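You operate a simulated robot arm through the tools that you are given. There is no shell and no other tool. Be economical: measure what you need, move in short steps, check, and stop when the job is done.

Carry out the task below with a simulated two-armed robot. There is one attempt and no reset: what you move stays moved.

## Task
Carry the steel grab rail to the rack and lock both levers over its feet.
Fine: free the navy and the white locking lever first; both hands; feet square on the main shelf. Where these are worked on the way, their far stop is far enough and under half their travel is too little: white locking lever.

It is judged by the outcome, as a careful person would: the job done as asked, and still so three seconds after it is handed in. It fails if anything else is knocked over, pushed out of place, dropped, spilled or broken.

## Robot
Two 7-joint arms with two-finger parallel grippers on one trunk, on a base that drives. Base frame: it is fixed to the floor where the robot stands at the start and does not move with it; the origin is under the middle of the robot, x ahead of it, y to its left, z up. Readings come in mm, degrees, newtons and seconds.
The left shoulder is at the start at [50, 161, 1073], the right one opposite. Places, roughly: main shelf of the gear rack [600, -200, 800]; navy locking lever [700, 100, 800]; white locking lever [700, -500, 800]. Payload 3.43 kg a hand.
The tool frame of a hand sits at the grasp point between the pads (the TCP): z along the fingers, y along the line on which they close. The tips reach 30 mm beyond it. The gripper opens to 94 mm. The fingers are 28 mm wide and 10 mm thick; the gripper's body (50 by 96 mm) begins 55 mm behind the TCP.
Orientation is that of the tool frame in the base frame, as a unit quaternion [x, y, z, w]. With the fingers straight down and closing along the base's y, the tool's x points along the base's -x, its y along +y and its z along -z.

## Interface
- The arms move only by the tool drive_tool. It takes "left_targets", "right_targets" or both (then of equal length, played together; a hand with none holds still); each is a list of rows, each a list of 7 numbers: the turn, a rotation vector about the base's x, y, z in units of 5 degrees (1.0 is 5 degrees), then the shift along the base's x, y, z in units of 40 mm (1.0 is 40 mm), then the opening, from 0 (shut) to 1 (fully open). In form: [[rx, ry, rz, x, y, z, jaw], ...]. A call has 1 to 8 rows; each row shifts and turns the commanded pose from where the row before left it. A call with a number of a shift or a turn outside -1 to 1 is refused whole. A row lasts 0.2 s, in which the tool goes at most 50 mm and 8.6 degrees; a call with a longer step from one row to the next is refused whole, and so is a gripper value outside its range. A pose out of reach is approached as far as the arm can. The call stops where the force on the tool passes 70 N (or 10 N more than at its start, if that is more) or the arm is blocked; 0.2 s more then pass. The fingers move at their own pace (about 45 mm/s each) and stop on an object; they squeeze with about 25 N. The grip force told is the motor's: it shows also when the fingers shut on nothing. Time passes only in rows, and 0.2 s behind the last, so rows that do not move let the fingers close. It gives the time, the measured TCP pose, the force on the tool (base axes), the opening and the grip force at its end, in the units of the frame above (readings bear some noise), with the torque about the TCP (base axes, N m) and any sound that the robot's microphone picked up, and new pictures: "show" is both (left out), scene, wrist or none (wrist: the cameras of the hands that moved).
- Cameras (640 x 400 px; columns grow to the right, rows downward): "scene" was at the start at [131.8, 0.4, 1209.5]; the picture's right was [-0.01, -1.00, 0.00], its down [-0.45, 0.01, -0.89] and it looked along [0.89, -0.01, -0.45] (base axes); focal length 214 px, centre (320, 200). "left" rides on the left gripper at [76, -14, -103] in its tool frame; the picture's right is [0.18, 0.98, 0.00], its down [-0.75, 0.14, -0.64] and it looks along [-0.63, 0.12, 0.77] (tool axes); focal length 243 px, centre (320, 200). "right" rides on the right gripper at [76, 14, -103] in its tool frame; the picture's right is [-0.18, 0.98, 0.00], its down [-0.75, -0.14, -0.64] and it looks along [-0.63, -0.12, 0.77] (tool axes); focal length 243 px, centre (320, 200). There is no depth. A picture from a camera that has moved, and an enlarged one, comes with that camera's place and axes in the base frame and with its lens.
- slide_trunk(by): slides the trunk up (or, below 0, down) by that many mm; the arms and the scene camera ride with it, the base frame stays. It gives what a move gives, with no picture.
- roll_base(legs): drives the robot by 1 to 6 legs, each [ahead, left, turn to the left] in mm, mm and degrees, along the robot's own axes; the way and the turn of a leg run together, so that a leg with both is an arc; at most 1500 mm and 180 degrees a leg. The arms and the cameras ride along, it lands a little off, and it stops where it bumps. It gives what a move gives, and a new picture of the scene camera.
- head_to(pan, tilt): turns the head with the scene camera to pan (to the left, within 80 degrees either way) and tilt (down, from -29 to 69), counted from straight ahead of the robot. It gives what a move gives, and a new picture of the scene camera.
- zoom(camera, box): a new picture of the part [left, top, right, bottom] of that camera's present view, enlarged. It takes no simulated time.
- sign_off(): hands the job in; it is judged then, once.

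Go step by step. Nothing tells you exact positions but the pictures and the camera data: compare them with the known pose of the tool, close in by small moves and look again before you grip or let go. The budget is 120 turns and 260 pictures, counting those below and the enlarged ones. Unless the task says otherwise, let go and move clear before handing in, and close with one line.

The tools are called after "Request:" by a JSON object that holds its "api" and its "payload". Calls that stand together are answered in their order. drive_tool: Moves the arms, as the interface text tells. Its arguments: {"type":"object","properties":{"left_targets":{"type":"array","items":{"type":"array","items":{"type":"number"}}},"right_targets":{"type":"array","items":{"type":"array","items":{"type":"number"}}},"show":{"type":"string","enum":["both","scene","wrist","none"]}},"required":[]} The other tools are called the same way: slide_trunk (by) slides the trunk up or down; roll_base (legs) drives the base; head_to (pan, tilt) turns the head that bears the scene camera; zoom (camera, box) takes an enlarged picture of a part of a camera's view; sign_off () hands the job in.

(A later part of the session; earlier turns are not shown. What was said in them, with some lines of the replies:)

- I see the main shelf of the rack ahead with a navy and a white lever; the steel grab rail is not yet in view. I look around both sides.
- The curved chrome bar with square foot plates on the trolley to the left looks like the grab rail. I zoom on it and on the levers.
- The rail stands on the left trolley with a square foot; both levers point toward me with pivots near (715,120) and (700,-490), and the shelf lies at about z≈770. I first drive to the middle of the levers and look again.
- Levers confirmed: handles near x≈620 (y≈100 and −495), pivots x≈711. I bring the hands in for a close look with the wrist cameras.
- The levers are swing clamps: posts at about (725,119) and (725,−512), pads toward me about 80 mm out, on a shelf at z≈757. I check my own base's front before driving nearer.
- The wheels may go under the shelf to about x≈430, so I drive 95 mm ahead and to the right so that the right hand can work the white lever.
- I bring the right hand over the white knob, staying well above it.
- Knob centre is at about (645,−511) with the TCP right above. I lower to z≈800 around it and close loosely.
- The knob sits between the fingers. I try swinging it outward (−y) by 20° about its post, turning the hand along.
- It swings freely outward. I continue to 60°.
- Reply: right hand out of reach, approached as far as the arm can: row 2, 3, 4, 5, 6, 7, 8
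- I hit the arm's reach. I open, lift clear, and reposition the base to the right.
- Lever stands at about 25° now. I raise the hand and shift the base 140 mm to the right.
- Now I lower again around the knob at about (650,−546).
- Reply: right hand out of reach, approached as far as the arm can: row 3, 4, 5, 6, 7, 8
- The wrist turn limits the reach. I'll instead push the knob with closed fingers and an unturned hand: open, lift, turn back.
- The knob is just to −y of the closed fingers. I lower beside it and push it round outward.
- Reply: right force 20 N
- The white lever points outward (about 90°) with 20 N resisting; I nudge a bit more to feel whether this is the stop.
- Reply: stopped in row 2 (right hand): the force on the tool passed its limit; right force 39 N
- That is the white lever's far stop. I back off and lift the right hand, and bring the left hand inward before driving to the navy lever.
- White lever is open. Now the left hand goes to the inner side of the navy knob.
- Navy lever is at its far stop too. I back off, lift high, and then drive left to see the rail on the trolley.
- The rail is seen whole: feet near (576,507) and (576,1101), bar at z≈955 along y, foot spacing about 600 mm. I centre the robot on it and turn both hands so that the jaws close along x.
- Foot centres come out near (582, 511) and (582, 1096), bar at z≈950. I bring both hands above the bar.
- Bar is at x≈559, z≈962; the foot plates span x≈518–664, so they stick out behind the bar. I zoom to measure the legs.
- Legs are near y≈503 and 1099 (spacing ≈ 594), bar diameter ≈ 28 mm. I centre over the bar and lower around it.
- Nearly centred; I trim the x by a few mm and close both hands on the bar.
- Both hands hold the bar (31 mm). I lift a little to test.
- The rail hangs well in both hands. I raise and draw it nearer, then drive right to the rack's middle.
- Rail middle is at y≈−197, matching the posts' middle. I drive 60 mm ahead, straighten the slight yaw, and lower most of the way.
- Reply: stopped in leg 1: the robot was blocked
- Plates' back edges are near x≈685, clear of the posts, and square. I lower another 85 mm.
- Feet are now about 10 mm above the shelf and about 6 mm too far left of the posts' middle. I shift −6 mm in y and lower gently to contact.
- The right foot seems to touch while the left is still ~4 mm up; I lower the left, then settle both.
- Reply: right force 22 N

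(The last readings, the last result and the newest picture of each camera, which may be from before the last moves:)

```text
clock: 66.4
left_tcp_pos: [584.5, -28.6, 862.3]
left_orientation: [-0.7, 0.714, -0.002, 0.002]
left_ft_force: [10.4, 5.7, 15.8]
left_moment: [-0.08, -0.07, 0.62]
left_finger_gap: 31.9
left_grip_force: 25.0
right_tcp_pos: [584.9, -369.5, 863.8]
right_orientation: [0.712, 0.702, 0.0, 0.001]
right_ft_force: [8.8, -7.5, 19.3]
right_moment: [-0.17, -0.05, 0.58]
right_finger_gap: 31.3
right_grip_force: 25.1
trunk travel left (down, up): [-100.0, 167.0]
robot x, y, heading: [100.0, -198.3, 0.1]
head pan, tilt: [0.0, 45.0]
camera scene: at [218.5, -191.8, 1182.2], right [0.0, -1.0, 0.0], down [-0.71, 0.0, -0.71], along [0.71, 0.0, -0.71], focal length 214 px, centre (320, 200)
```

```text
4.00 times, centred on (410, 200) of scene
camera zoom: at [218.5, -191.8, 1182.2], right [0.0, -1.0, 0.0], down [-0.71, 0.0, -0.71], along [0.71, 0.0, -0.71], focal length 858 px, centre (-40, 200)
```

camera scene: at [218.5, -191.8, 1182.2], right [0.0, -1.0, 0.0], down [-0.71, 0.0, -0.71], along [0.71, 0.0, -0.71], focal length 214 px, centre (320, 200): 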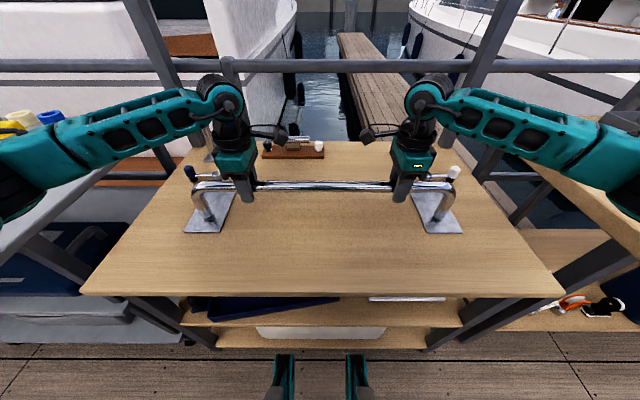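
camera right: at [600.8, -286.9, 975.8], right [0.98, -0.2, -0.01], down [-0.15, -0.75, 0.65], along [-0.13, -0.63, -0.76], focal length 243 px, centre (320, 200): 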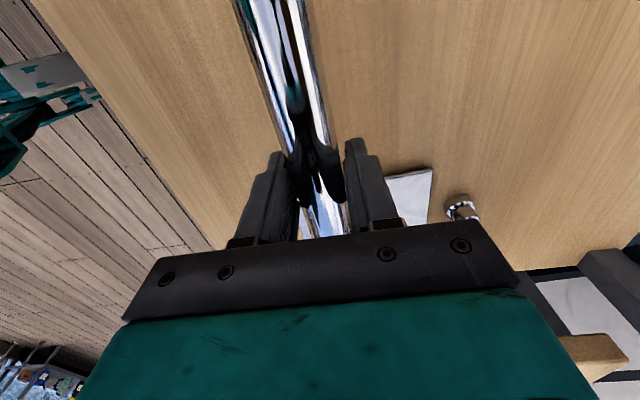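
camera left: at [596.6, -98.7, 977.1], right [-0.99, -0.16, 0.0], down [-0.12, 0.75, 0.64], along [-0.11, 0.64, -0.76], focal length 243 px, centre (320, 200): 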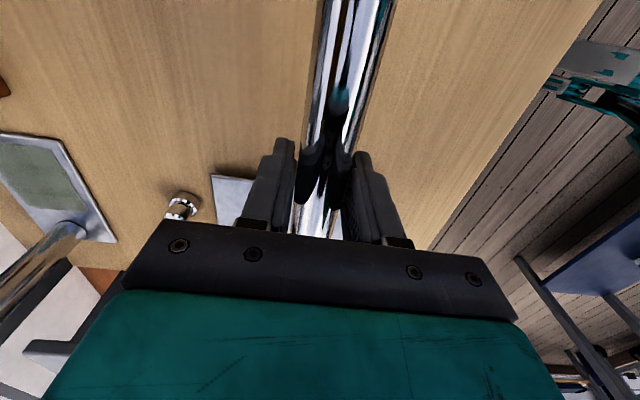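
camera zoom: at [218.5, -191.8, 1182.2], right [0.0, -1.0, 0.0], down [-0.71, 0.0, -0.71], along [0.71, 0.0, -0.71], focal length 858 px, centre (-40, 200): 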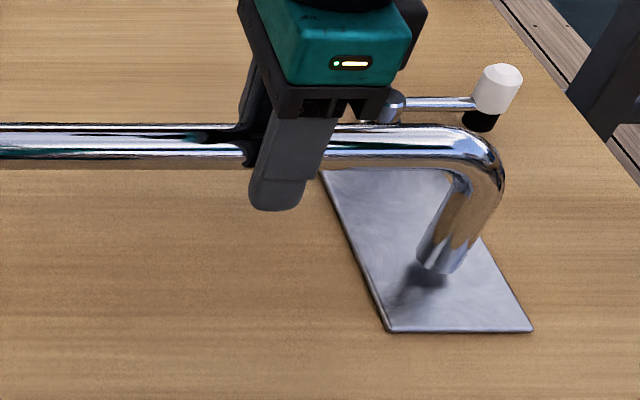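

Both feet are flat on the shelf, spanning x≈531–673, centred at y≈94 and −492. I open and lift the hands straight up.

Request:
{"api": "drive_tool", "payload": {"left_targets": [[0, 0, 0, 0, 0, 0, 0.5], [0, 0, 0, 0, 0, 0, 1], [0, 0, 0, 0, 0, 0, 1], [0, 0, 0, 0, 0, 0, 1], [0, 0, 0, 0, 0, 1, 1], [0, 0, 0, 0, 0, 1, 1], [0, 0, 0, 0, 0, 1, 1]], "right_targets": [[0, 0, 0, 0, 0, 0, 0.5], [0, 0, 0, 0, 0, 0, 1], [0, 0, 0, 0, 0, 0, 1], [0, 0, 0, 0, 0, 0, 1], [0, 0, 0, 0, 0, 1, 1], [0, 0, 0, 0, 0, 1, 1], [0, 0, 0, 0, 0, 1, 1]], "show": "both"}}

```text
clock: 68.0
left_tcp_pos: [579.8, -27.7, 980.5]
left_orientation: [-0.699, 0.715, 0.001, 0.001]
left_ft_force: [-0.3, -0.2, -0.1]
left_moment: [0.0, -0.02, 0.01]
left_finger_gap: 94.3
left_grip_force: 0.2
right_tcp_pos: [583.6, -370.3, 982.2]
right_orientation: [0.712, 0.702, -0.005, -0.001]
right_ft_force: [0.0, 0.5, 0.3]
right_moment: [0.02, -0.01, -0.03]
right_finger_gap: 94.1
right_grip_force: 0.1
trunk travel left (down, up): [-100.0, 167.0]
robot x, y, heading: [98.3, -192.8, 0.3]
head pan, tilt: [0.0, 45.0]
camera scene: at [219.4, -191.7, 1181.6], right [0.0, -1.0, 0.0], down [-0.71, 0.0, -0.71], along [0.71, 0.0, -0.71], focal length 214 px, centre (320, 200)
camera right: at [600.7, -294.7, 1083.6], right [0.98, -0.2, -0.01], down [-0.15, -0.75, 0.65], along [-0.13, -0.63, -0.76], focal length 243 px, centre (320, 200)
camera left: at [591.9, -103.5, 1081.2], right [-0.99, -0.16, 0.0], down [-0.12, 0.75, 0.64], along [-0.1, 0.64, -0.76], focal length 243 px, centre (320, 200)
```

scene: 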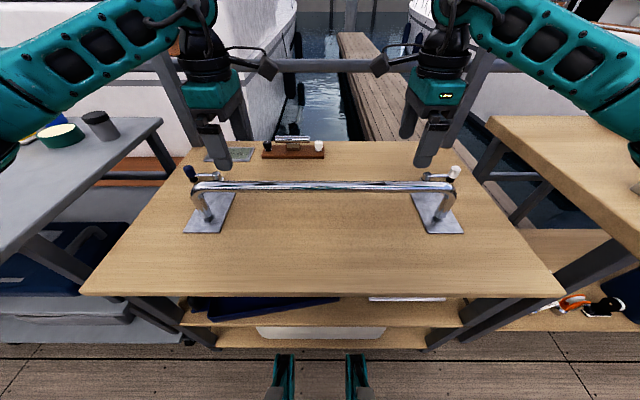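
right: 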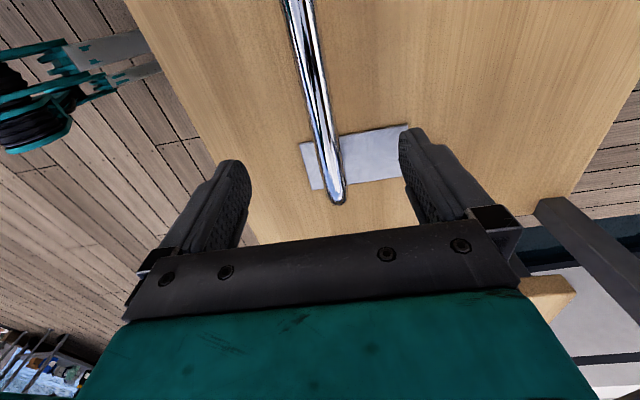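
left: 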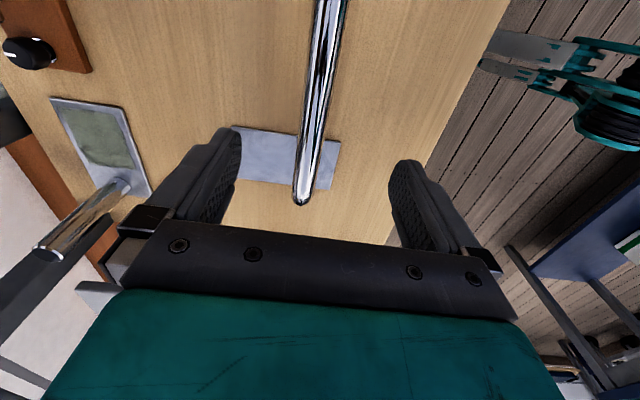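

The rail stands free and square. Now the navy lever: I drive left 200 mm so the left hand can straddle its knob at about (727,200).

Request:
{"api": "roll_base", "payload": {"legs": [[-4, 200, 0]]}}

Request:
{"api": "drive_tool", "payload": {"left_targets": [[0, 0, 0, 0.8, 0.1, 0, 1], [0, 0, 0, 0.8, 0.15, -0.3, 1], [0, 0, 0, 0.8, 0.15, -0.5, 1], [0, 0, 0, 0.8, 0.15, -0.8, 1]], "right_targets": [[0, 0, 1, -0.5, 0, 0.3, 1], [0, 0, 1, -0.5, 0, 0.3, 1], [0, 0, 1, -0.5, 0, 0.3, 1], [0, 0, 1, -0.5, 0, 0, 1]], "show": "both"}}

```text
clock: 69.6
left_tcp_pos: [575.1, 174.5, 979.9]
left_orientation: [-0.699, 0.715, 0.001, 0.0]
left_ft_force: [0.2, 1.2, -0.5]
left_moment: [-0.05, -0.02, 0.01]
left_finger_gap: 94.0
left_grip_force: 0.0
right_tcp_pos: [580.5, -169.3, 982.0]
right_orientation: [0.711, 0.703, -0.006, 0.0]
right_ft_force: [-0.1, 0.1, 0.0]
right_moment: [-0.01, -0.01, 0.01]
right_finger_gap: 93.8
right_grip_force: 0.1
trunk travel left (down, up): [-100.0, 167.0]
robot x, y, heading: [95.1, 7.4, 0.1]
head pan, tilt: [0.0, 45.0]
camera scene: at [214.8, 8.7, 1181.7], right [0.01, -1.0, 0.0], down [-0.71, 0.0, -0.71], along [0.71, 0.0, -0.71], focal length 214 px, centre (320, 200)
```

scene: 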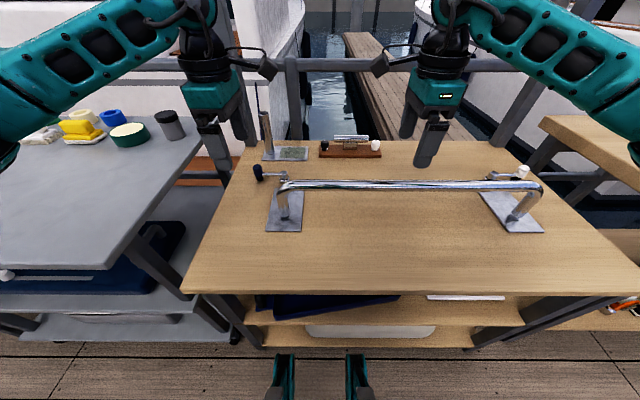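

```text
clock: 70.6
left_tcp_pos: [701.8, 195.1, 917.3]
left_orientation: [-0.7, 0.714, 0.001, 0.001]
left_ft_force: [0.6, 1.0, -0.6]
left_moment: [-0.02, -0.01, 0.03]
left_finger_gap: 93.8
left_grip_force: 0.1
right_tcp_pos: [501.1, -169.9, 1017.0]
right_orientation: [0.578, 0.816, -0.004, 0.0]
right_ft_force: [-0.4, 0.4, -0.2]
right_moment: [0.01, 0.01, 0.0]
right_finger_gap: 94.1
right_grip_force: 0.0
trunk travel left (down, up): [-100.0, 167.0]
robot x, y, heading: [95.1, 6.8, 0.3]
head pan, tilt: [0.0, 45.0]
camera scene: at [214.9, 8.2, 1181.6], right [0.01, -1.0, 0.0], down [-0.71, 0.0, -0.71], along [0.71, 0.0, -0.71], focal length 214 px, centre (320, 200)
camera right: at [490.2, -93.0, 1119.0], right [0.99, 0.15, -0.01], down [0.12, -0.75, 0.65], along [0.09, -0.64, -0.76], focal length 243 px, centre (320, 200)
camera left: at [715.8, 117.6, 1018.5], right [-0.99, -0.16, 0.0], down [-0.12, 0.75, 0.64], along [-0.1, 0.64, -0.76], focal length 243 px, centre (320, 200)
```

scene: 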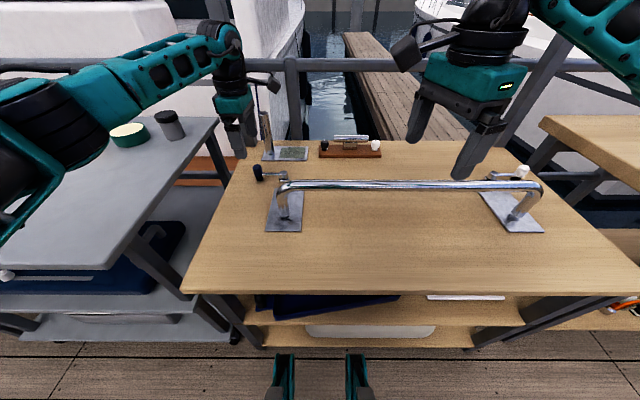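
right: 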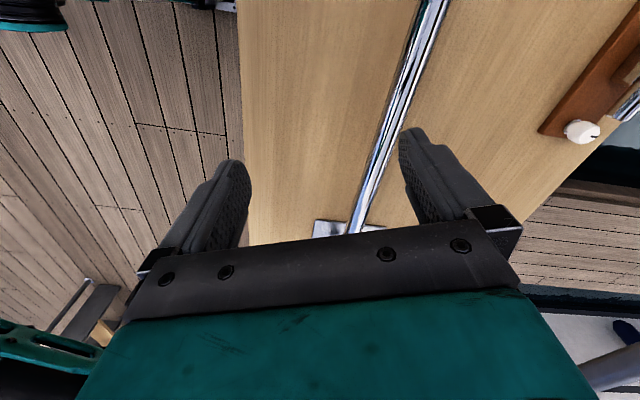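
left: 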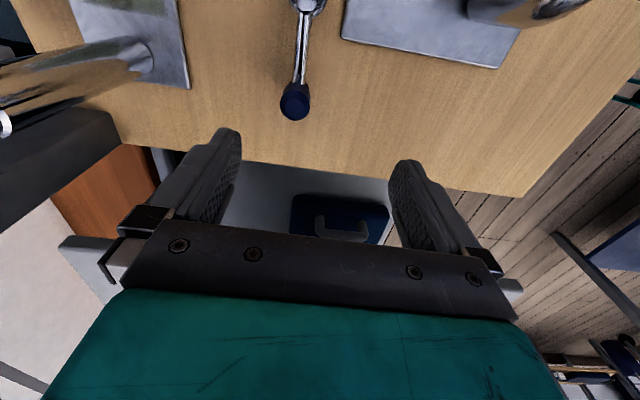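

Knob is at about (727,193). I lower the left hand to straddle it and close loosely.

Request:
{"api": "drive_tool", "payload": {"left_targets": [[0, 0, 0, 0.32, 0, -0.6, 1], [0, 0, 0, 0.31, 0, -0.75, 1], [0, 0, 0, 0, 0, -0.75, 1], [0, 0, 0, 0, 0, -0.7, 1], [0, 0, 0, 0, 0, 0, 0.32], [0, 0, 0, 0, 0, 0, 0.32], [0, 0, 0, 0, 0, 0, 0.32], [0, 0, 0, 0, 0, 0, 0.32]], "show": "both"}}

```text
clock: 72.4
left_tcp_pos: [728.0, 197.1, 800.0]
left_orientation: [-0.699, 0.715, 0.002, 0.001]
left_ft_force: [-1.5, 0.1, -0.8]
left_moment: [-0.03, 0.03, 0.0]
left_finger_gap: 30.8
left_grip_force: 0.7
right_tcp_pos: [500.6, -169.1, 1017.9]
right_orientation: [0.578, 0.816, -0.005, 0.001]
right_ft_force: [0.5, 0.3, 0.0]
right_moment: [-0.02, -0.02, -0.01]
right_finger_gap: 93.9
right_grip_force: 0.0
trunk travel left (down, up): [-100.0, 167.0]
robot x, y, heading: [91.7, 5.7, 0.4]
head pan, tilt: [0.0, 45.0]
camera scene: at [214.7, 8.4, 1181.7], right [0.01, -1.0, 0.0], down [-0.71, 0.0, -0.71], along [0.71, 0.0, -0.71], focal length 214 px, centre (320, 200)
camera left: at [741.2, 119.3, 901.7], right [-0.99, -0.16, 0.0], down [-0.12, 0.75, 0.64], along [-0.11, 0.64, -0.76], focal length 243 px, centre (320, 200)
```

scene: 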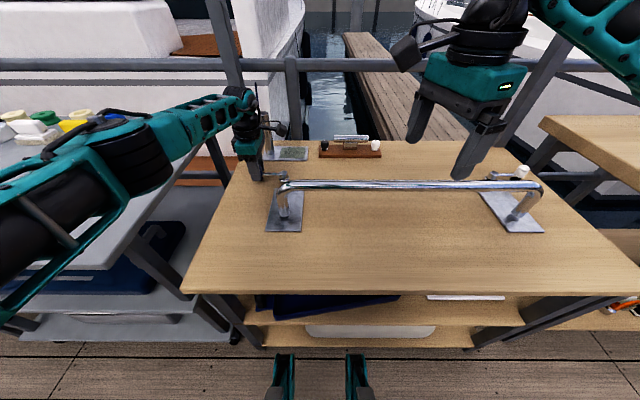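
left: 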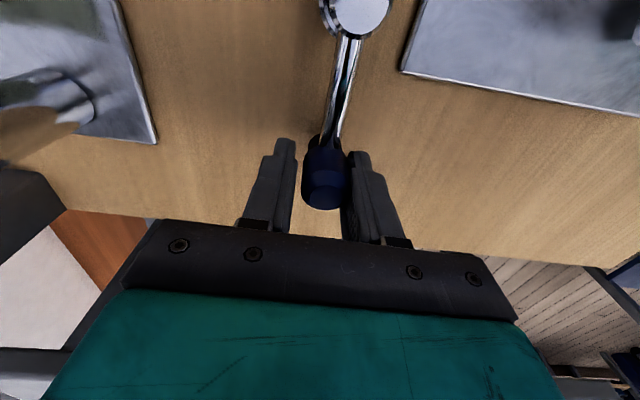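

The knob is straddled. I draw it round toward the closed side, 40°, turning the hand along partly.

Request:
{"api": "drive_tool", "payload": {"left_targets": [[0, 0, 0.5, -0.172, -0.0075, 0, 0.32], [0, 0, 0.5, -0.17, -0.0225, 0, 0.32], [0, 0, 0.5, -0.1675, -0.0375, 0, 0.32], [0, 0, 0.5, -0.165, -0.0525, 0, 0.32], [0, 0, 0.5, -0.16, -0.065, 0, 0.32], [0, 0, 0.5, -0.1525, -0.08, 0, 0.32], [0, 0, 0.5, -0.145, -0.0925, 0, 0.32], [0, 0, 0.5, -0.1375, -0.105, 0, 0.32]], "show": "wrist"}}

```text
clock: 74.2
left_tcp_pos: [675.4, 179.1, 803.6]
left_orientation: [0.813, -0.582, -0.002, 0.0]
left_ft_force: [1.7, 0.0, -0.5]
left_moment: [-0.01, -0.02, 0.01]
left_finger_gap: 30.6
left_grip_force: 0.4
right_tcp_pos: [501.2, -170.2, 1018.0]
right_orientation: [0.578, 0.816, -0.004, 0.001]
right_ft_force: [0.3, -0.6, 0.7]
right_moment: [0.0, 0.01, 0.0]
right_finger_gap: 94.1
right_grip_force: 0.1
trunk travel left (down, up): [-100.0, 167.0]
robot x, y, heading: [95.3, 7.9, 0.4]
head pan, tilt: [0.0, 45.0]
camera left: at [715.2, 110.4, 904.6], right [-0.87, -0.49, 0.0], down [-0.38, 0.67, 0.64], along [-0.32, 0.56, -0.76], focal length 243 px, centre (320, 200)
```

left: 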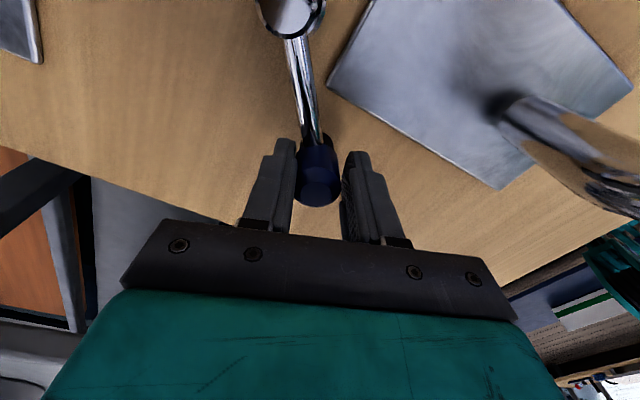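

It follows well. I continue closing, rising slightly to keep the gripper clear of the bar.

Request:
{"api": "drive_tool", "payload": {"left_targets": [[0, 0, 0.7, -0.1275, -0.115, 0.06, 0.32], [0, 0, 0.7, -0.115, -0.1275, 0.06, 0.32], [0, 0, 0.7, -0.105, -0.1375, 0.06, 0.32], [0, 0, 0.7, -0.0925, -0.145, 0.06, 0.32], [0, 0, 0.7, -0.08, -0.1525, 0.06, 0.32], [0, 0, 0.7, -0.065, -0.16, 0.06, 0.32]], "show": "both"}}

```text
clock: 75.6
left_tcp_pos: [654.1, 143.5, 817.8]
left_orientation: [0.906, -0.423, -0.001, -0.001]
left_ft_force: [0.8, 0.5, -0.3]
left_moment: [0.0, -0.03, 0.0]
left_finger_gap: 30.4
left_grip_force: 0.2
right_tcp_pos: [501.9, -169.4, 1018.6]
right_orientation: [0.578, 0.816, -0.005, 0.0]
right_ft_force: [0.0, -0.2, 0.2]
right_moment: [0.01, 0.03, 0.01]
right_finger_gap: 94.0
right_grip_force: 0.1
trunk travel left (down, up): [-100.0, 167.0]
robot x, y, heading: [92.6, 5.0, 0.2]
head pan, tilt: [0.0, 45.0]
camera scene: at [214.8, 8.4, 1181.7], right [0.01, -1.0, 0.0], down [-0.71, 0.0, -0.71], along [0.71, 0.0, -0.71], focal length 214 px, centre (320, 200)
camera left: at [713.2, 93.9, 919.8], right [-0.64, -0.77, 0.0], down [-0.59, 0.49, 0.64], along [-0.5, 0.41, -0.77], focal length 243 px, centre (320, 200)
```

scene: 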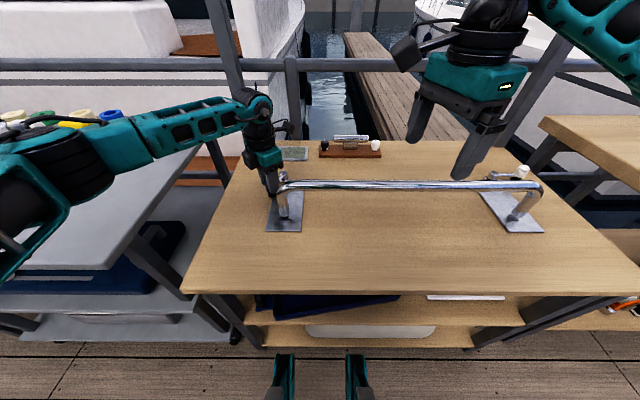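
left: 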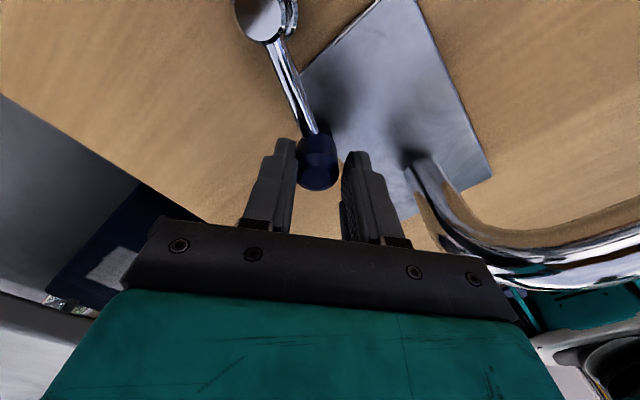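

The pad glides over the foot plate. I raise 11 mm to clear the bar and push on to the closed stop.

Request:
{"api": "drive_tool", "payload": {"left_targets": [[0, 0, 0, 0, 0, 0.28, 0.32], [0, 0, 0.7, -0.0525, -0.165, 0, 0.32], [0, 0, 0.7, -0.0375, -0.1675, 0, 0.32], [0, 0, 0.7, -0.0225, -0.17, 0, 0.32], [0, 0, 0.7, -0.0075, -0.172, 0, 0.32], [0, 0, 0, 0.0, -0.1, 0, 0.32]], "show": "both"}}

```text
clock: 77.0
left_tcp_pos: [648.8, 114.8, 830.1]
left_orientation: [0.951, -0.309, -0.001, -0.002]
left_ft_force: [3.1, 7.5, -0.8]
left_moment: [0.22, -0.03, 0.07]
left_finger_gap: 34.4
left_grip_force: 3.9
right_tcp_pos: [501.6, -169.6, 1018.4]
right_orientation: [0.579, 0.816, -0.005, 0.0]
right_ft_force: [-0.1, -0.2, -0.4]
right_moment: [0.0, -0.01, 0.02]
right_finger_gap: 94.0
right_grip_force: 0.1
trunk travel left (down, up): [-100.0, 167.0]
robot x, y, heading: [96.4, 4.4, 0.5]
head pan, tilt: [0.0, 45.0]
camera scene: at [215.0, 9.1, 1181.6], right [0.01, -1.0, 0.0], down [-0.71, 0.0, -0.71], along [0.71, 0.0, -0.71], focal length 214 px, centre (320, 200)
camera left: at [719.5, 80.6, 930.5], right [-0.43, -0.9, 0.0], down [-0.69, 0.33, 0.65], along [-0.58, 0.28, -0.76], focal length 243 px, centre (320, 200)
```

scene: 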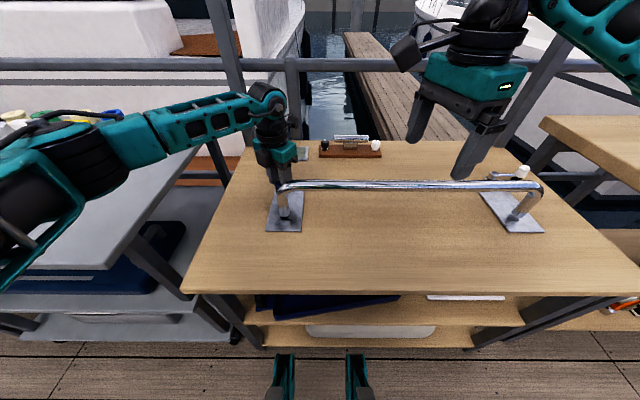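
left: 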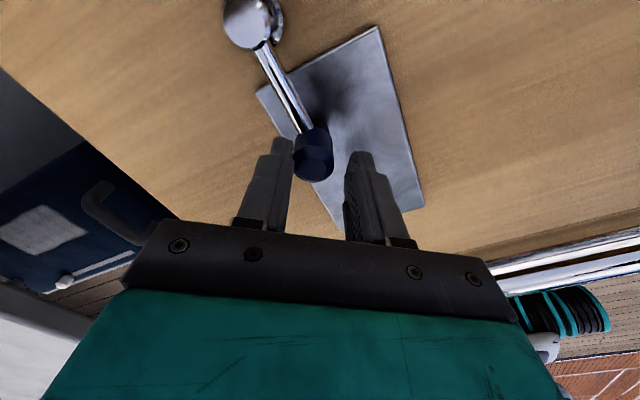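

Request:
{"api": "drive_tool", "payload": {"left_targets": [[0, 0, 0, 0, -0.15, 0, 0.32], [0, 0, 0, 0, -0.15, 0, 0.32], [0, 0, 0, 0, 0, 0, 0.32]], "show": "wrist"}}

```text
clock: 77.8
left_tcp_pos: [650.6, 105.5, 830.0]
left_orientation: [0.952, -0.307, -0.001, -0.003]
left_ft_force: [6.6, 25.8, -0.5]
left_moment: [0.6, -0.14, 0.06]
left_finger_gap: 44.3
left_grip_force: 12.8
right_tcp_pos: [502.0, -167.2, 1017.1]
right_orientation: [0.578, 0.816, -0.006, 0.001]
right_ft_force: [-0.7, 0.1, -0.9]
right_moment: [0.02, 0.01, -0.01]
right_finger_gap: 94.0
right_grip_force: 0.0
trunk travel left (down, up): [-100.0, 167.0]
robot x, y, heading: [92.5, 7.8, 0.3]
head pan, tilt: [0.0, 45.0]
camera left: at [720.7, 72.4, 930.7], right [-0.43, -0.9, -0.01], down [-0.69, 0.32, 0.64], along [-0.58, 0.28, -0.76], focal length 243 px, centre (320, 200)
```

left: 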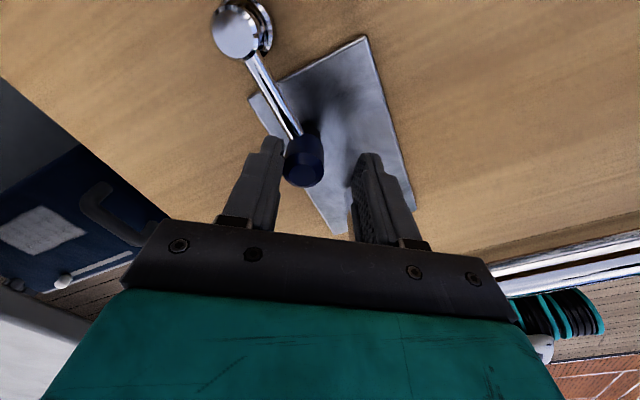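

The navy lever is at its closed stop with its pad over the foot. I ease off, open and lift out.

Request:
{"api": "drive_tool", "payload": {"left_targets": [[0, 0, 0, 0, 0.25, 0, 0.45], [0, 0, 0, 0, 0, 0, 0.5], [0, 0, 0, 0, 0, 0.6, 0.5], [0, 0, 0, 0, 0, 1, 0.5], [0, 0, 0, 0, 0, 1, 0.5], [0, 0, 0, 0, 0, 1, 1]], "show": "both"}}

```text
clock: 79.2
left_tcp_pos: [649.6, 111.9, 974.2]
left_orientation: [0.951, -0.31, -0.001, 0.0]
left_ft_force: [-0.2, 0.2, -0.3]
left_moment: [0.0, 0.01, -0.04]
left_finger_gap: 81.6
left_grip_force: 0.0
right_tcp_pos: [501.6, -169.4, 1018.3]
right_orientation: [0.579, 0.815, -0.003, 0.0]
right_ft_force: [0.9, 0.9, -0.4]
right_moment: [-0.01, -0.01, -0.02]
right_finger_gap: 94.2
right_grip_force: 0.2
trunk travel left (down, up): [-100.0, 167.0]
robot x, y, heading: [92.5, 4.7, 0.4]
head pan, tilt: [0.0, 45.0]
camera scene: at [214.6, 8.3, 1181.7], right [0.01, -1.0, 0.0], down [-0.71, 0.0, -0.71], along [0.71, 0.0, -0.71], focal length 214 px, centre (320, 200)
camera left: at [720.0, 78.9, 1074.7], right [-0.43, -0.9, 0.0], down [-0.69, 0.33, 0.64], along [-0.58, 0.28, -0.77], focal length 243 px, centre (320, 200)
```

scene: 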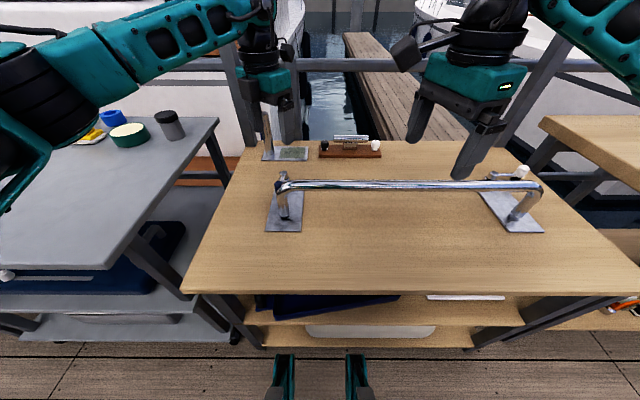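
left: 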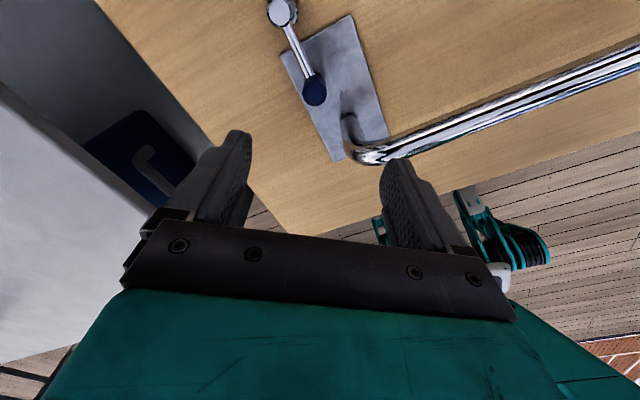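

Navy is locked over its foot. Now I drive right to the mirrored place for the white lever and turn the right hand back to −90°.

Request:
{"api": "roll_base", "payload": {"legs": [[0, -406, -0.3]]}}

Request:
{"api": "drive_tool", "payload": {"right_targets": [[0, 0, -0.97, 0.6, -0.1, 0, 1], [0, 0, -0.97, 0.8, -0.1, 0, 1], [0, 0, -0.97, 0.8, -0.1, -0.4, 1], [0, 0, -0.97, 0.8, -0.1, -0.6, 1], [0, 0, 0, 0.8, -0.05, -0.6, 1], [0, 0, 0, 0.8, 0, -0.6, 1]], "show": "both"}}

```text
clock: 81.7
left_tcp_pos: [650.5, -301.3, 972.6]
left_orientation: [0.949, -0.315, -0.002, 0.0]
left_ft_force: [0.2, -0.5, -0.5]
left_moment: [0.03, -0.01, -0.01]
left_finger_gap: 94.3
left_grip_force: 0.0
right_tcp_pos: [499.9, -581.4, 1017.7]
right_orientation: [0.583, 0.813, -0.005, 0.0]
right_ft_force: [-1.3, -0.2, 0.7]
right_moment: [0.01, -0.01, 0.02]
right_finger_gap: 94.1
right_grip_force: 0.0
trunk travel left (down, up): [-100.0, 167.0]
robot x, y, heading: [90.8, -405.3, -0.4]
head pan, tilt: [0.0, 45.0]
camera scene: at [214.7, -400.7, 1181.7], right [-0.01, -1.0, 0.0], down [-0.71, 0.0, -0.71], along [0.71, 0.0, -0.71], focal length 214 px, centre (320, 200)
```

scene: 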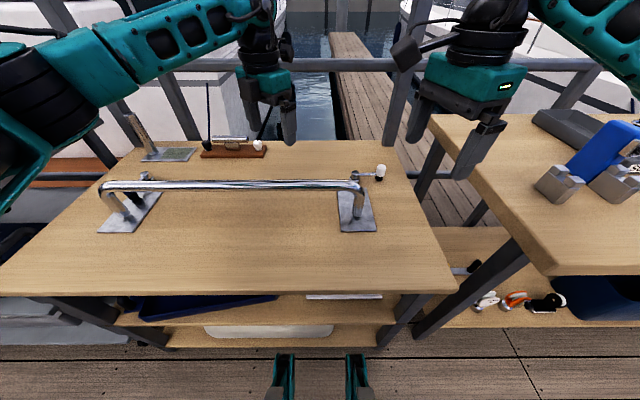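

```text
clock: 83.1
left_tcp_pos: [651.2, -299.8, 973.4]
left_orientation: [0.949, -0.316, -0.002, 0.0]
left_ft_force: [-0.8, -0.8, 0.1]
left_moment: [-0.02, 0.01, -0.03]
left_finger_gap: 93.9
left_grip_force: 0.0
right_tcp_pos: [685.7, -597.0, 929.2]
right_orientation: [0.712, 0.702, -0.005, 0.001]
right_ft_force: [0.3, 0.0, 0.0]
right_moment: [0.0, -0.03, 0.06]
right_finger_gap: 93.9
right_grip_force: 0.0
trunk travel left (down, up): [-100.0, 167.0]
robot x, y, heading: [95.4, -399.6, -0.4]
head pan, tilt: [0.0, 45.0]
camera scene: at [214.9, -400.3, 1181.6], right [-0.01, -1.0, 0.0], down [-0.71, 0.0, -0.71], along [0.71, 0.0, -0.71], focal length 214 px, centre (320, 200)
camera right: at [700.7, -521.4, 1030.7], right [0.98, -0.2, 0.0], down [-0.15, -0.75, 0.65], along [-0.13, -0.63, -0.76], focal length 243 px, centre (320, 200)
```

scene: 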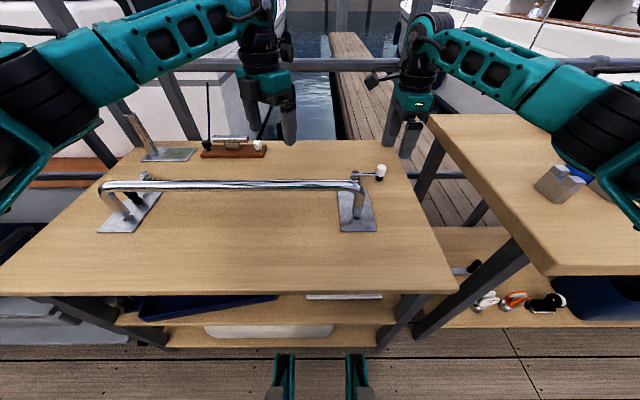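
right: 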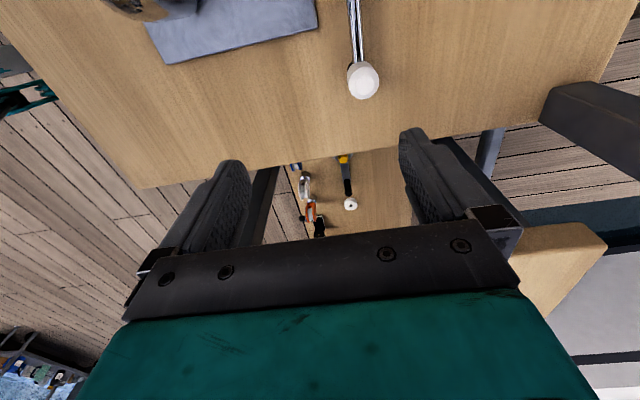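

White knob is at about (726,−586). I lower to straddle it and close loosely.

Request:
{"api": "drive_tool", "payload": {"right_targets": [[0, 0, 0, 0.5, 0.1, -0.3, 1], [0, 0, 0, 0.5, 0.1, -0.8, 1], [0, 0, 0, 0, 0, -0.95, 1], [0, 0, 0, 0, 0, -0.95, 1], [0, 0, 0, 0, 0, -0.2, 0.32], [0, 0, 0, 0, 0, 0, 0.32], [0, 0, 0, 0, 0, 0, 0.32], [0, 0, 0, 0, 0, 0, 0.32]], "show": "wrist"}}

```text
clock: 84.9
left_tcp_pos: [650.3, -301.9, 972.8]
left_orientation: [0.949, -0.315, -0.002, 0.0]
left_ft_force: [-0.1, 0.2, 0.0]
left_moment: [0.01, -0.01, 0.0]
left_finger_gap: 93.9
left_grip_force: 0.1
right_tcp_pos: [723.1, -589.9, 800.3]
right_orientation: [0.712, 0.703, -0.004, -0.001]
right_ft_force: [-0.5, -0.7, -0.4]
right_moment: [0.0, -0.03, 0.0]
right_finger_gap: 30.6
right_grip_force: 0.0
trunk travel left (down, up): [-100.0, 167.0]
robot x, y, heading: [97.2, -400.4, -0.3]
head pan, tilt: [0.0, 45.0]
camera right: at [738.2, -513.4, 901.6], right [0.98, -0.2, -0.01], down [-0.15, -0.75, 0.65], along [-0.13, -0.63, -0.76], focal length 243 px, centre (320, 200)
```

right: 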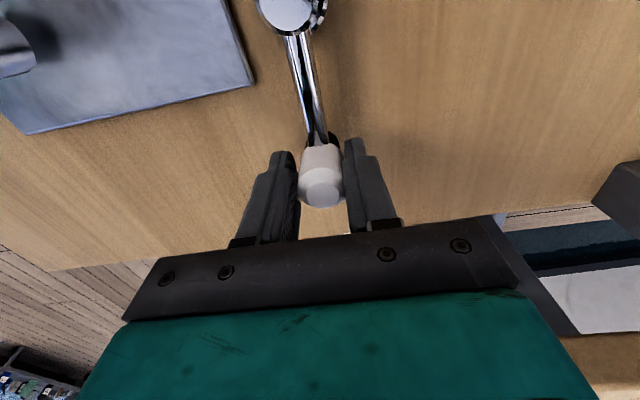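

Straddled. I swing it inward by the mirrored arc.

Request:
{"api": "drive_tool", "payload": {"right_targets": [[0, 0, -0.5, -0.172, 0.0075, 0, 0.32], [0, 0, -0.5, -0.17, 0.0225, 0, 0.32], [0, 0, -0.5, -0.1675, 0.0375, 0, 0.32], [0, 0, -0.5, -0.165, 0.0525, 0, 0.32], [0, 0, -0.5, -0.16, 0.065, 0, 0.32], [0, 0, -0.5, -0.1525, 0.08, 0, 0.32], [0, 0, -0.5, -0.145, 0.0925, 0, 0.32], [0, 0, -0.5, -0.1375, 0.105, 0, 0.32]], "show": "none"}}

Request:
{"api": "drive_tool", "payload": {"right_targets": [[0, 0, -0.7, -0.1275, 0.115, 0.06, 0.32], [0, 0, -0.7, -0.115, 0.1275, 0.06, 0.32], [0, 0, -0.7, -0.105, 0.1375, 0.06, 0.32], [0, 0, -0.7, -0.0925, 0.145, 0.06, 0.32], [0, 0, -0.7, -0.08, 0.1525, 0.06, 0.32], [0, 0, -0.7, -0.065, 0.16, 0.06, 0.32]], "show": "both"}}

```text
clock: 86.7
left_tcp_pos: [651.7, -300.6, 972.5]
left_orientation: [0.949, -0.316, -0.001, -0.001]
left_ft_force: [-0.2, 0.5, -0.5]
left_moment: [-0.01, -0.02, 0.02]
left_finger_gap: 94.0
left_grip_force: 0.1
right_tcp_pos: [673.0, -573.1, 801.2]
right_orientation: [0.823, 0.568, -0.005, -0.001]
right_ft_force: [1.4, -0.3, 0.9]
right_moment: [0.01, -0.04, -0.01]
right_finger_gap: 30.7
right_grip_force: 0.4
trunk travel left (down, up): [-100.0, 167.0]
robot x, y, heading: [93.8, -397.1, -0.1]
head pan, tilt: [0.0, 45.0]
```

```text
clock: 88.1
left_tcp_pos: [652.0, -300.3, 972.4]
left_orientation: [0.949, -0.316, -0.001, -0.001]
left_ft_force: [-0.2, -0.1, -0.4]
left_moment: [0.0, -0.02, 0.01]
left_finger_gap: 94.0
left_grip_force: 0.1
right_tcp_pos: [649.1, -537.0, 815.5]
right_orientation: [0.913, 0.409, -0.004, -0.002]
right_ft_force: [0.7, -0.4, -1.1]
right_moment: [0.0, -0.02, 0.0]
right_finger_gap: 30.7
right_grip_force: 0.2
trunk travel left (down, up): [-100.0, 167.0]
robot x, y, heading: [91.3, -403.4, -0.4]
head pan, tilt: [0.0, 45.0]
camera scene: at [214.8, -400.5, 1181.6], right [-0.01, -1.0, 0.0], down [-0.71, 0.0, -0.71], along [0.71, 0.0, -0.71], focal length 214 px, centre (320, 200)
camera right: at [711.4, -491.0, 917.1], right [0.61, -0.79, -0.01], down [-0.6, -0.47, 0.65], along [-0.52, -0.39, -0.76], focal length 243 px, centre (320, 200)
```

scene: 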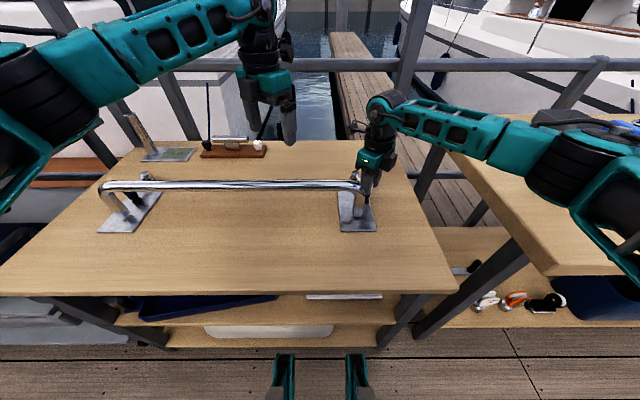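
right: 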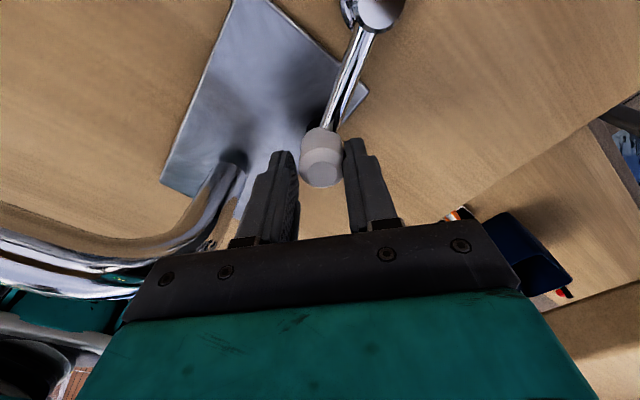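

Request:
{"api": "drive_tool", "payload": {"right_targets": [[0, 0, 0, 0.08, 0, 0.34, 0.32], [0, 0, -0.7, -0.04, 0.165, 0, 0.32], [0, 0, -0.7, -0.03, 0.1675, 0, 0.32], [0, 0, -0.7, -0.0225, 0.17, 0, 0.32], [0, 0, -0.7, -0.0075, 0.172, 0, 0.32], [0, 0, 0, 0.0, 0.15, 0, 0.32], [0, 0, 0, 0.0, 0.15, 0, 0.32], [0, 0, 0, 0, 0, 0, 0.32]], "show": "wrist"}}

```text
clock: 89.9
left_tcp_pos: [651.4, -300.8, 972.8]
left_orientation: [0.949, -0.316, -0.002, 0.0]
left_ft_force: [0.2, -1.0, 0.3]
left_moment: [-0.02, 0.03, 0.01]
left_finger_gap: 94.3
left_grip_force: 0.0
right_tcp_pos: [649.3, -503.2, 829.6]
right_orientation: [0.956, 0.293, -0.004, 0.0]
right_ft_force: [5.4, -16.5, 1.2]
right_moment: [-0.44, -0.1, -0.04]
right_finger_gap: 39.6
right_grip_force: 9.0
trunk travel left (down, up): [-100.0, 167.0]
robot x, y, heading: [96.0, -402.3, -0.5]
head pan, tilt: [0.0, 45.0]
camera right: at [720.6, -473.1, 930.8], right [0.4, -0.92, 0.0], down [-0.7, -0.3, 0.65], along [-0.59, -0.26, -0.76], focal length 243 px, centre (320, 200)
```

right: 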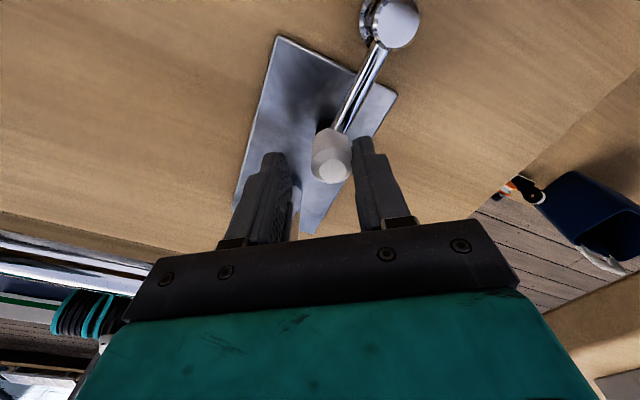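

White lever is at its closed stop as well. I ease off, open, and lift clear.

Request:
{"api": "drive_tool", "payload": {"right_targets": [[0, 0, 0, 0, -0.2, 0, 0.45], [0, 0, 0, 0, 0, 0, 0.5], [0, 0, 0, 0, 0, 0.6, 0.5], [0, 0, 0, 0, 0, 1, 0.5], [0, 0, 0, 0, 0, 1, 0.5], [0, 0, 0, 0, 0, 1, 1]], "show": "both"}}

```text
clock: 91.3
left_tcp_pos: [651.1, -299.9, 972.7]
left_orientation: [0.949, -0.316, -0.001, -0.001]
left_ft_force: [0.1, -0.2, 0.6]
left_moment: [-0.02, 0.01, 0.01]
left_finger_gap: 94.0
left_grip_force: 0.0
right_tcp_pos: [648.2, -507.3, 973.5]
right_orientation: [0.956, 0.295, -0.004, -0.002]
right_ft_force: [0.4, -0.6, 0.5]
right_moment: [0.0, 0.0, 0.0]
right_finger_gap: 81.6
right_grip_force: 0.0
trunk travel left (down, up): [-100.0, 167.0]
robot x, y, heading: [92.8, -401.5, -0.3]
head pan, tilt: [0.0, 45.0]
camera scene: at [214.5, -400.4, 1181.7], right [-0.01, -1.0, 0.0], down [-0.71, 0.0, -0.71], along [0.71, 0.0, -0.71], focal length 214 px, centre (320, 200)
camera right: at [719.4, -477.3, 1075.4], right [0.4, -0.92, -0.01], down [-0.7, -0.31, 0.65], along [-0.59, -0.26, -0.76], focal length 243 px, centre (320, 200)
```

scene: 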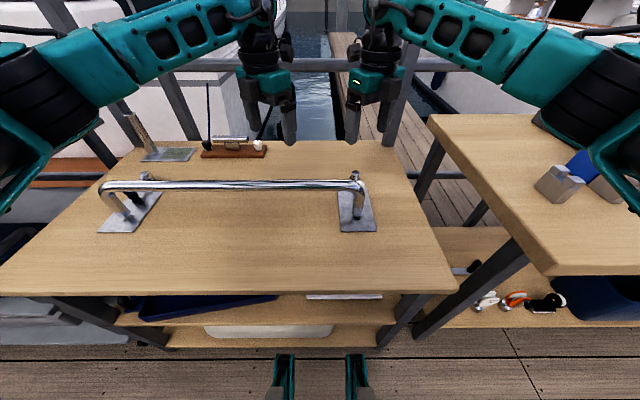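
right: 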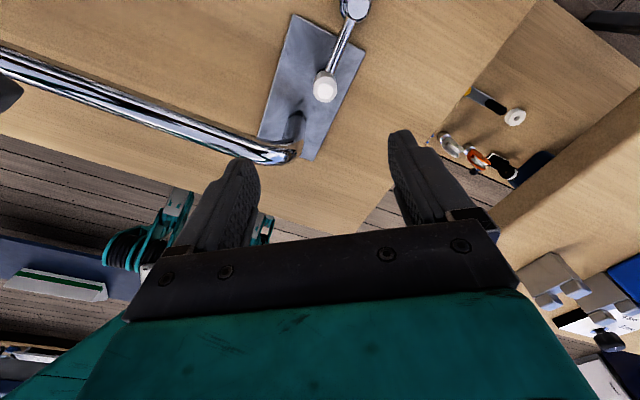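

Request:
{"api": "zoom", "payload": {"camera": "right", "box": [240, 0, 400, 100]}}

Request:
{"api": "zoom", "payload": {"camera": "scene", "box": [80, 150, 400, 250]}}

```text
4.00 times, centred on (320, 50) of right
camera zoom: at [719.4, -477.3, 1075.4], right [0.4, -0.92, -0.01], down [-0.7, -0.31, 0.65], along [-0.59, -0.26, -0.76], focal length 970 px, centre (320, 800)
```

zoom: 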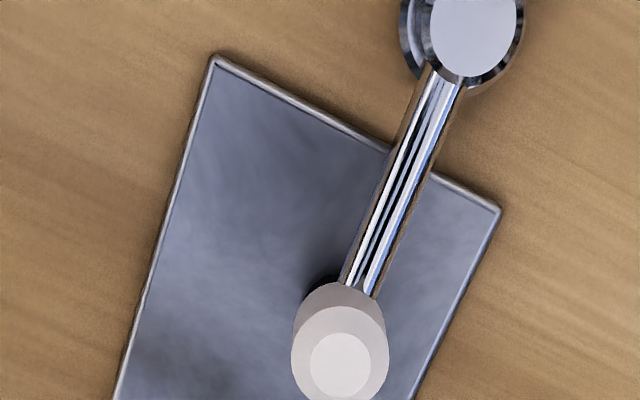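

```text
2.00 times, centred on (240, 200) of scene
camera zoom: at [214.5, -400.4, 1181.7], right [-0.01, -1.0, 0.0], down [-0.71, 0.0, -0.71], along [0.71, 0.0, -0.71], focal length 429 px, centre (480, 200)
```

zoom: 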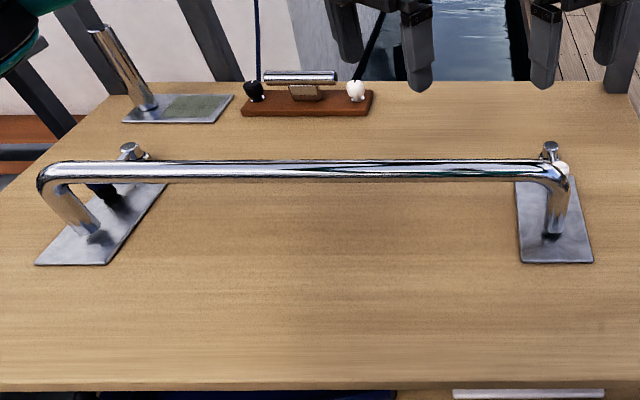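

Both pads lie on the foot plates, the feet are flat and square, and both hands are clear, so I hand in.

Request:
{"api": "sign_off", "payload": {}}

```text
The job is handed in.
```

The steel grab rail is on the main shelf with both feet flat and square. The navy and white levers are swung back to their closed stops, with their pads over the feet.
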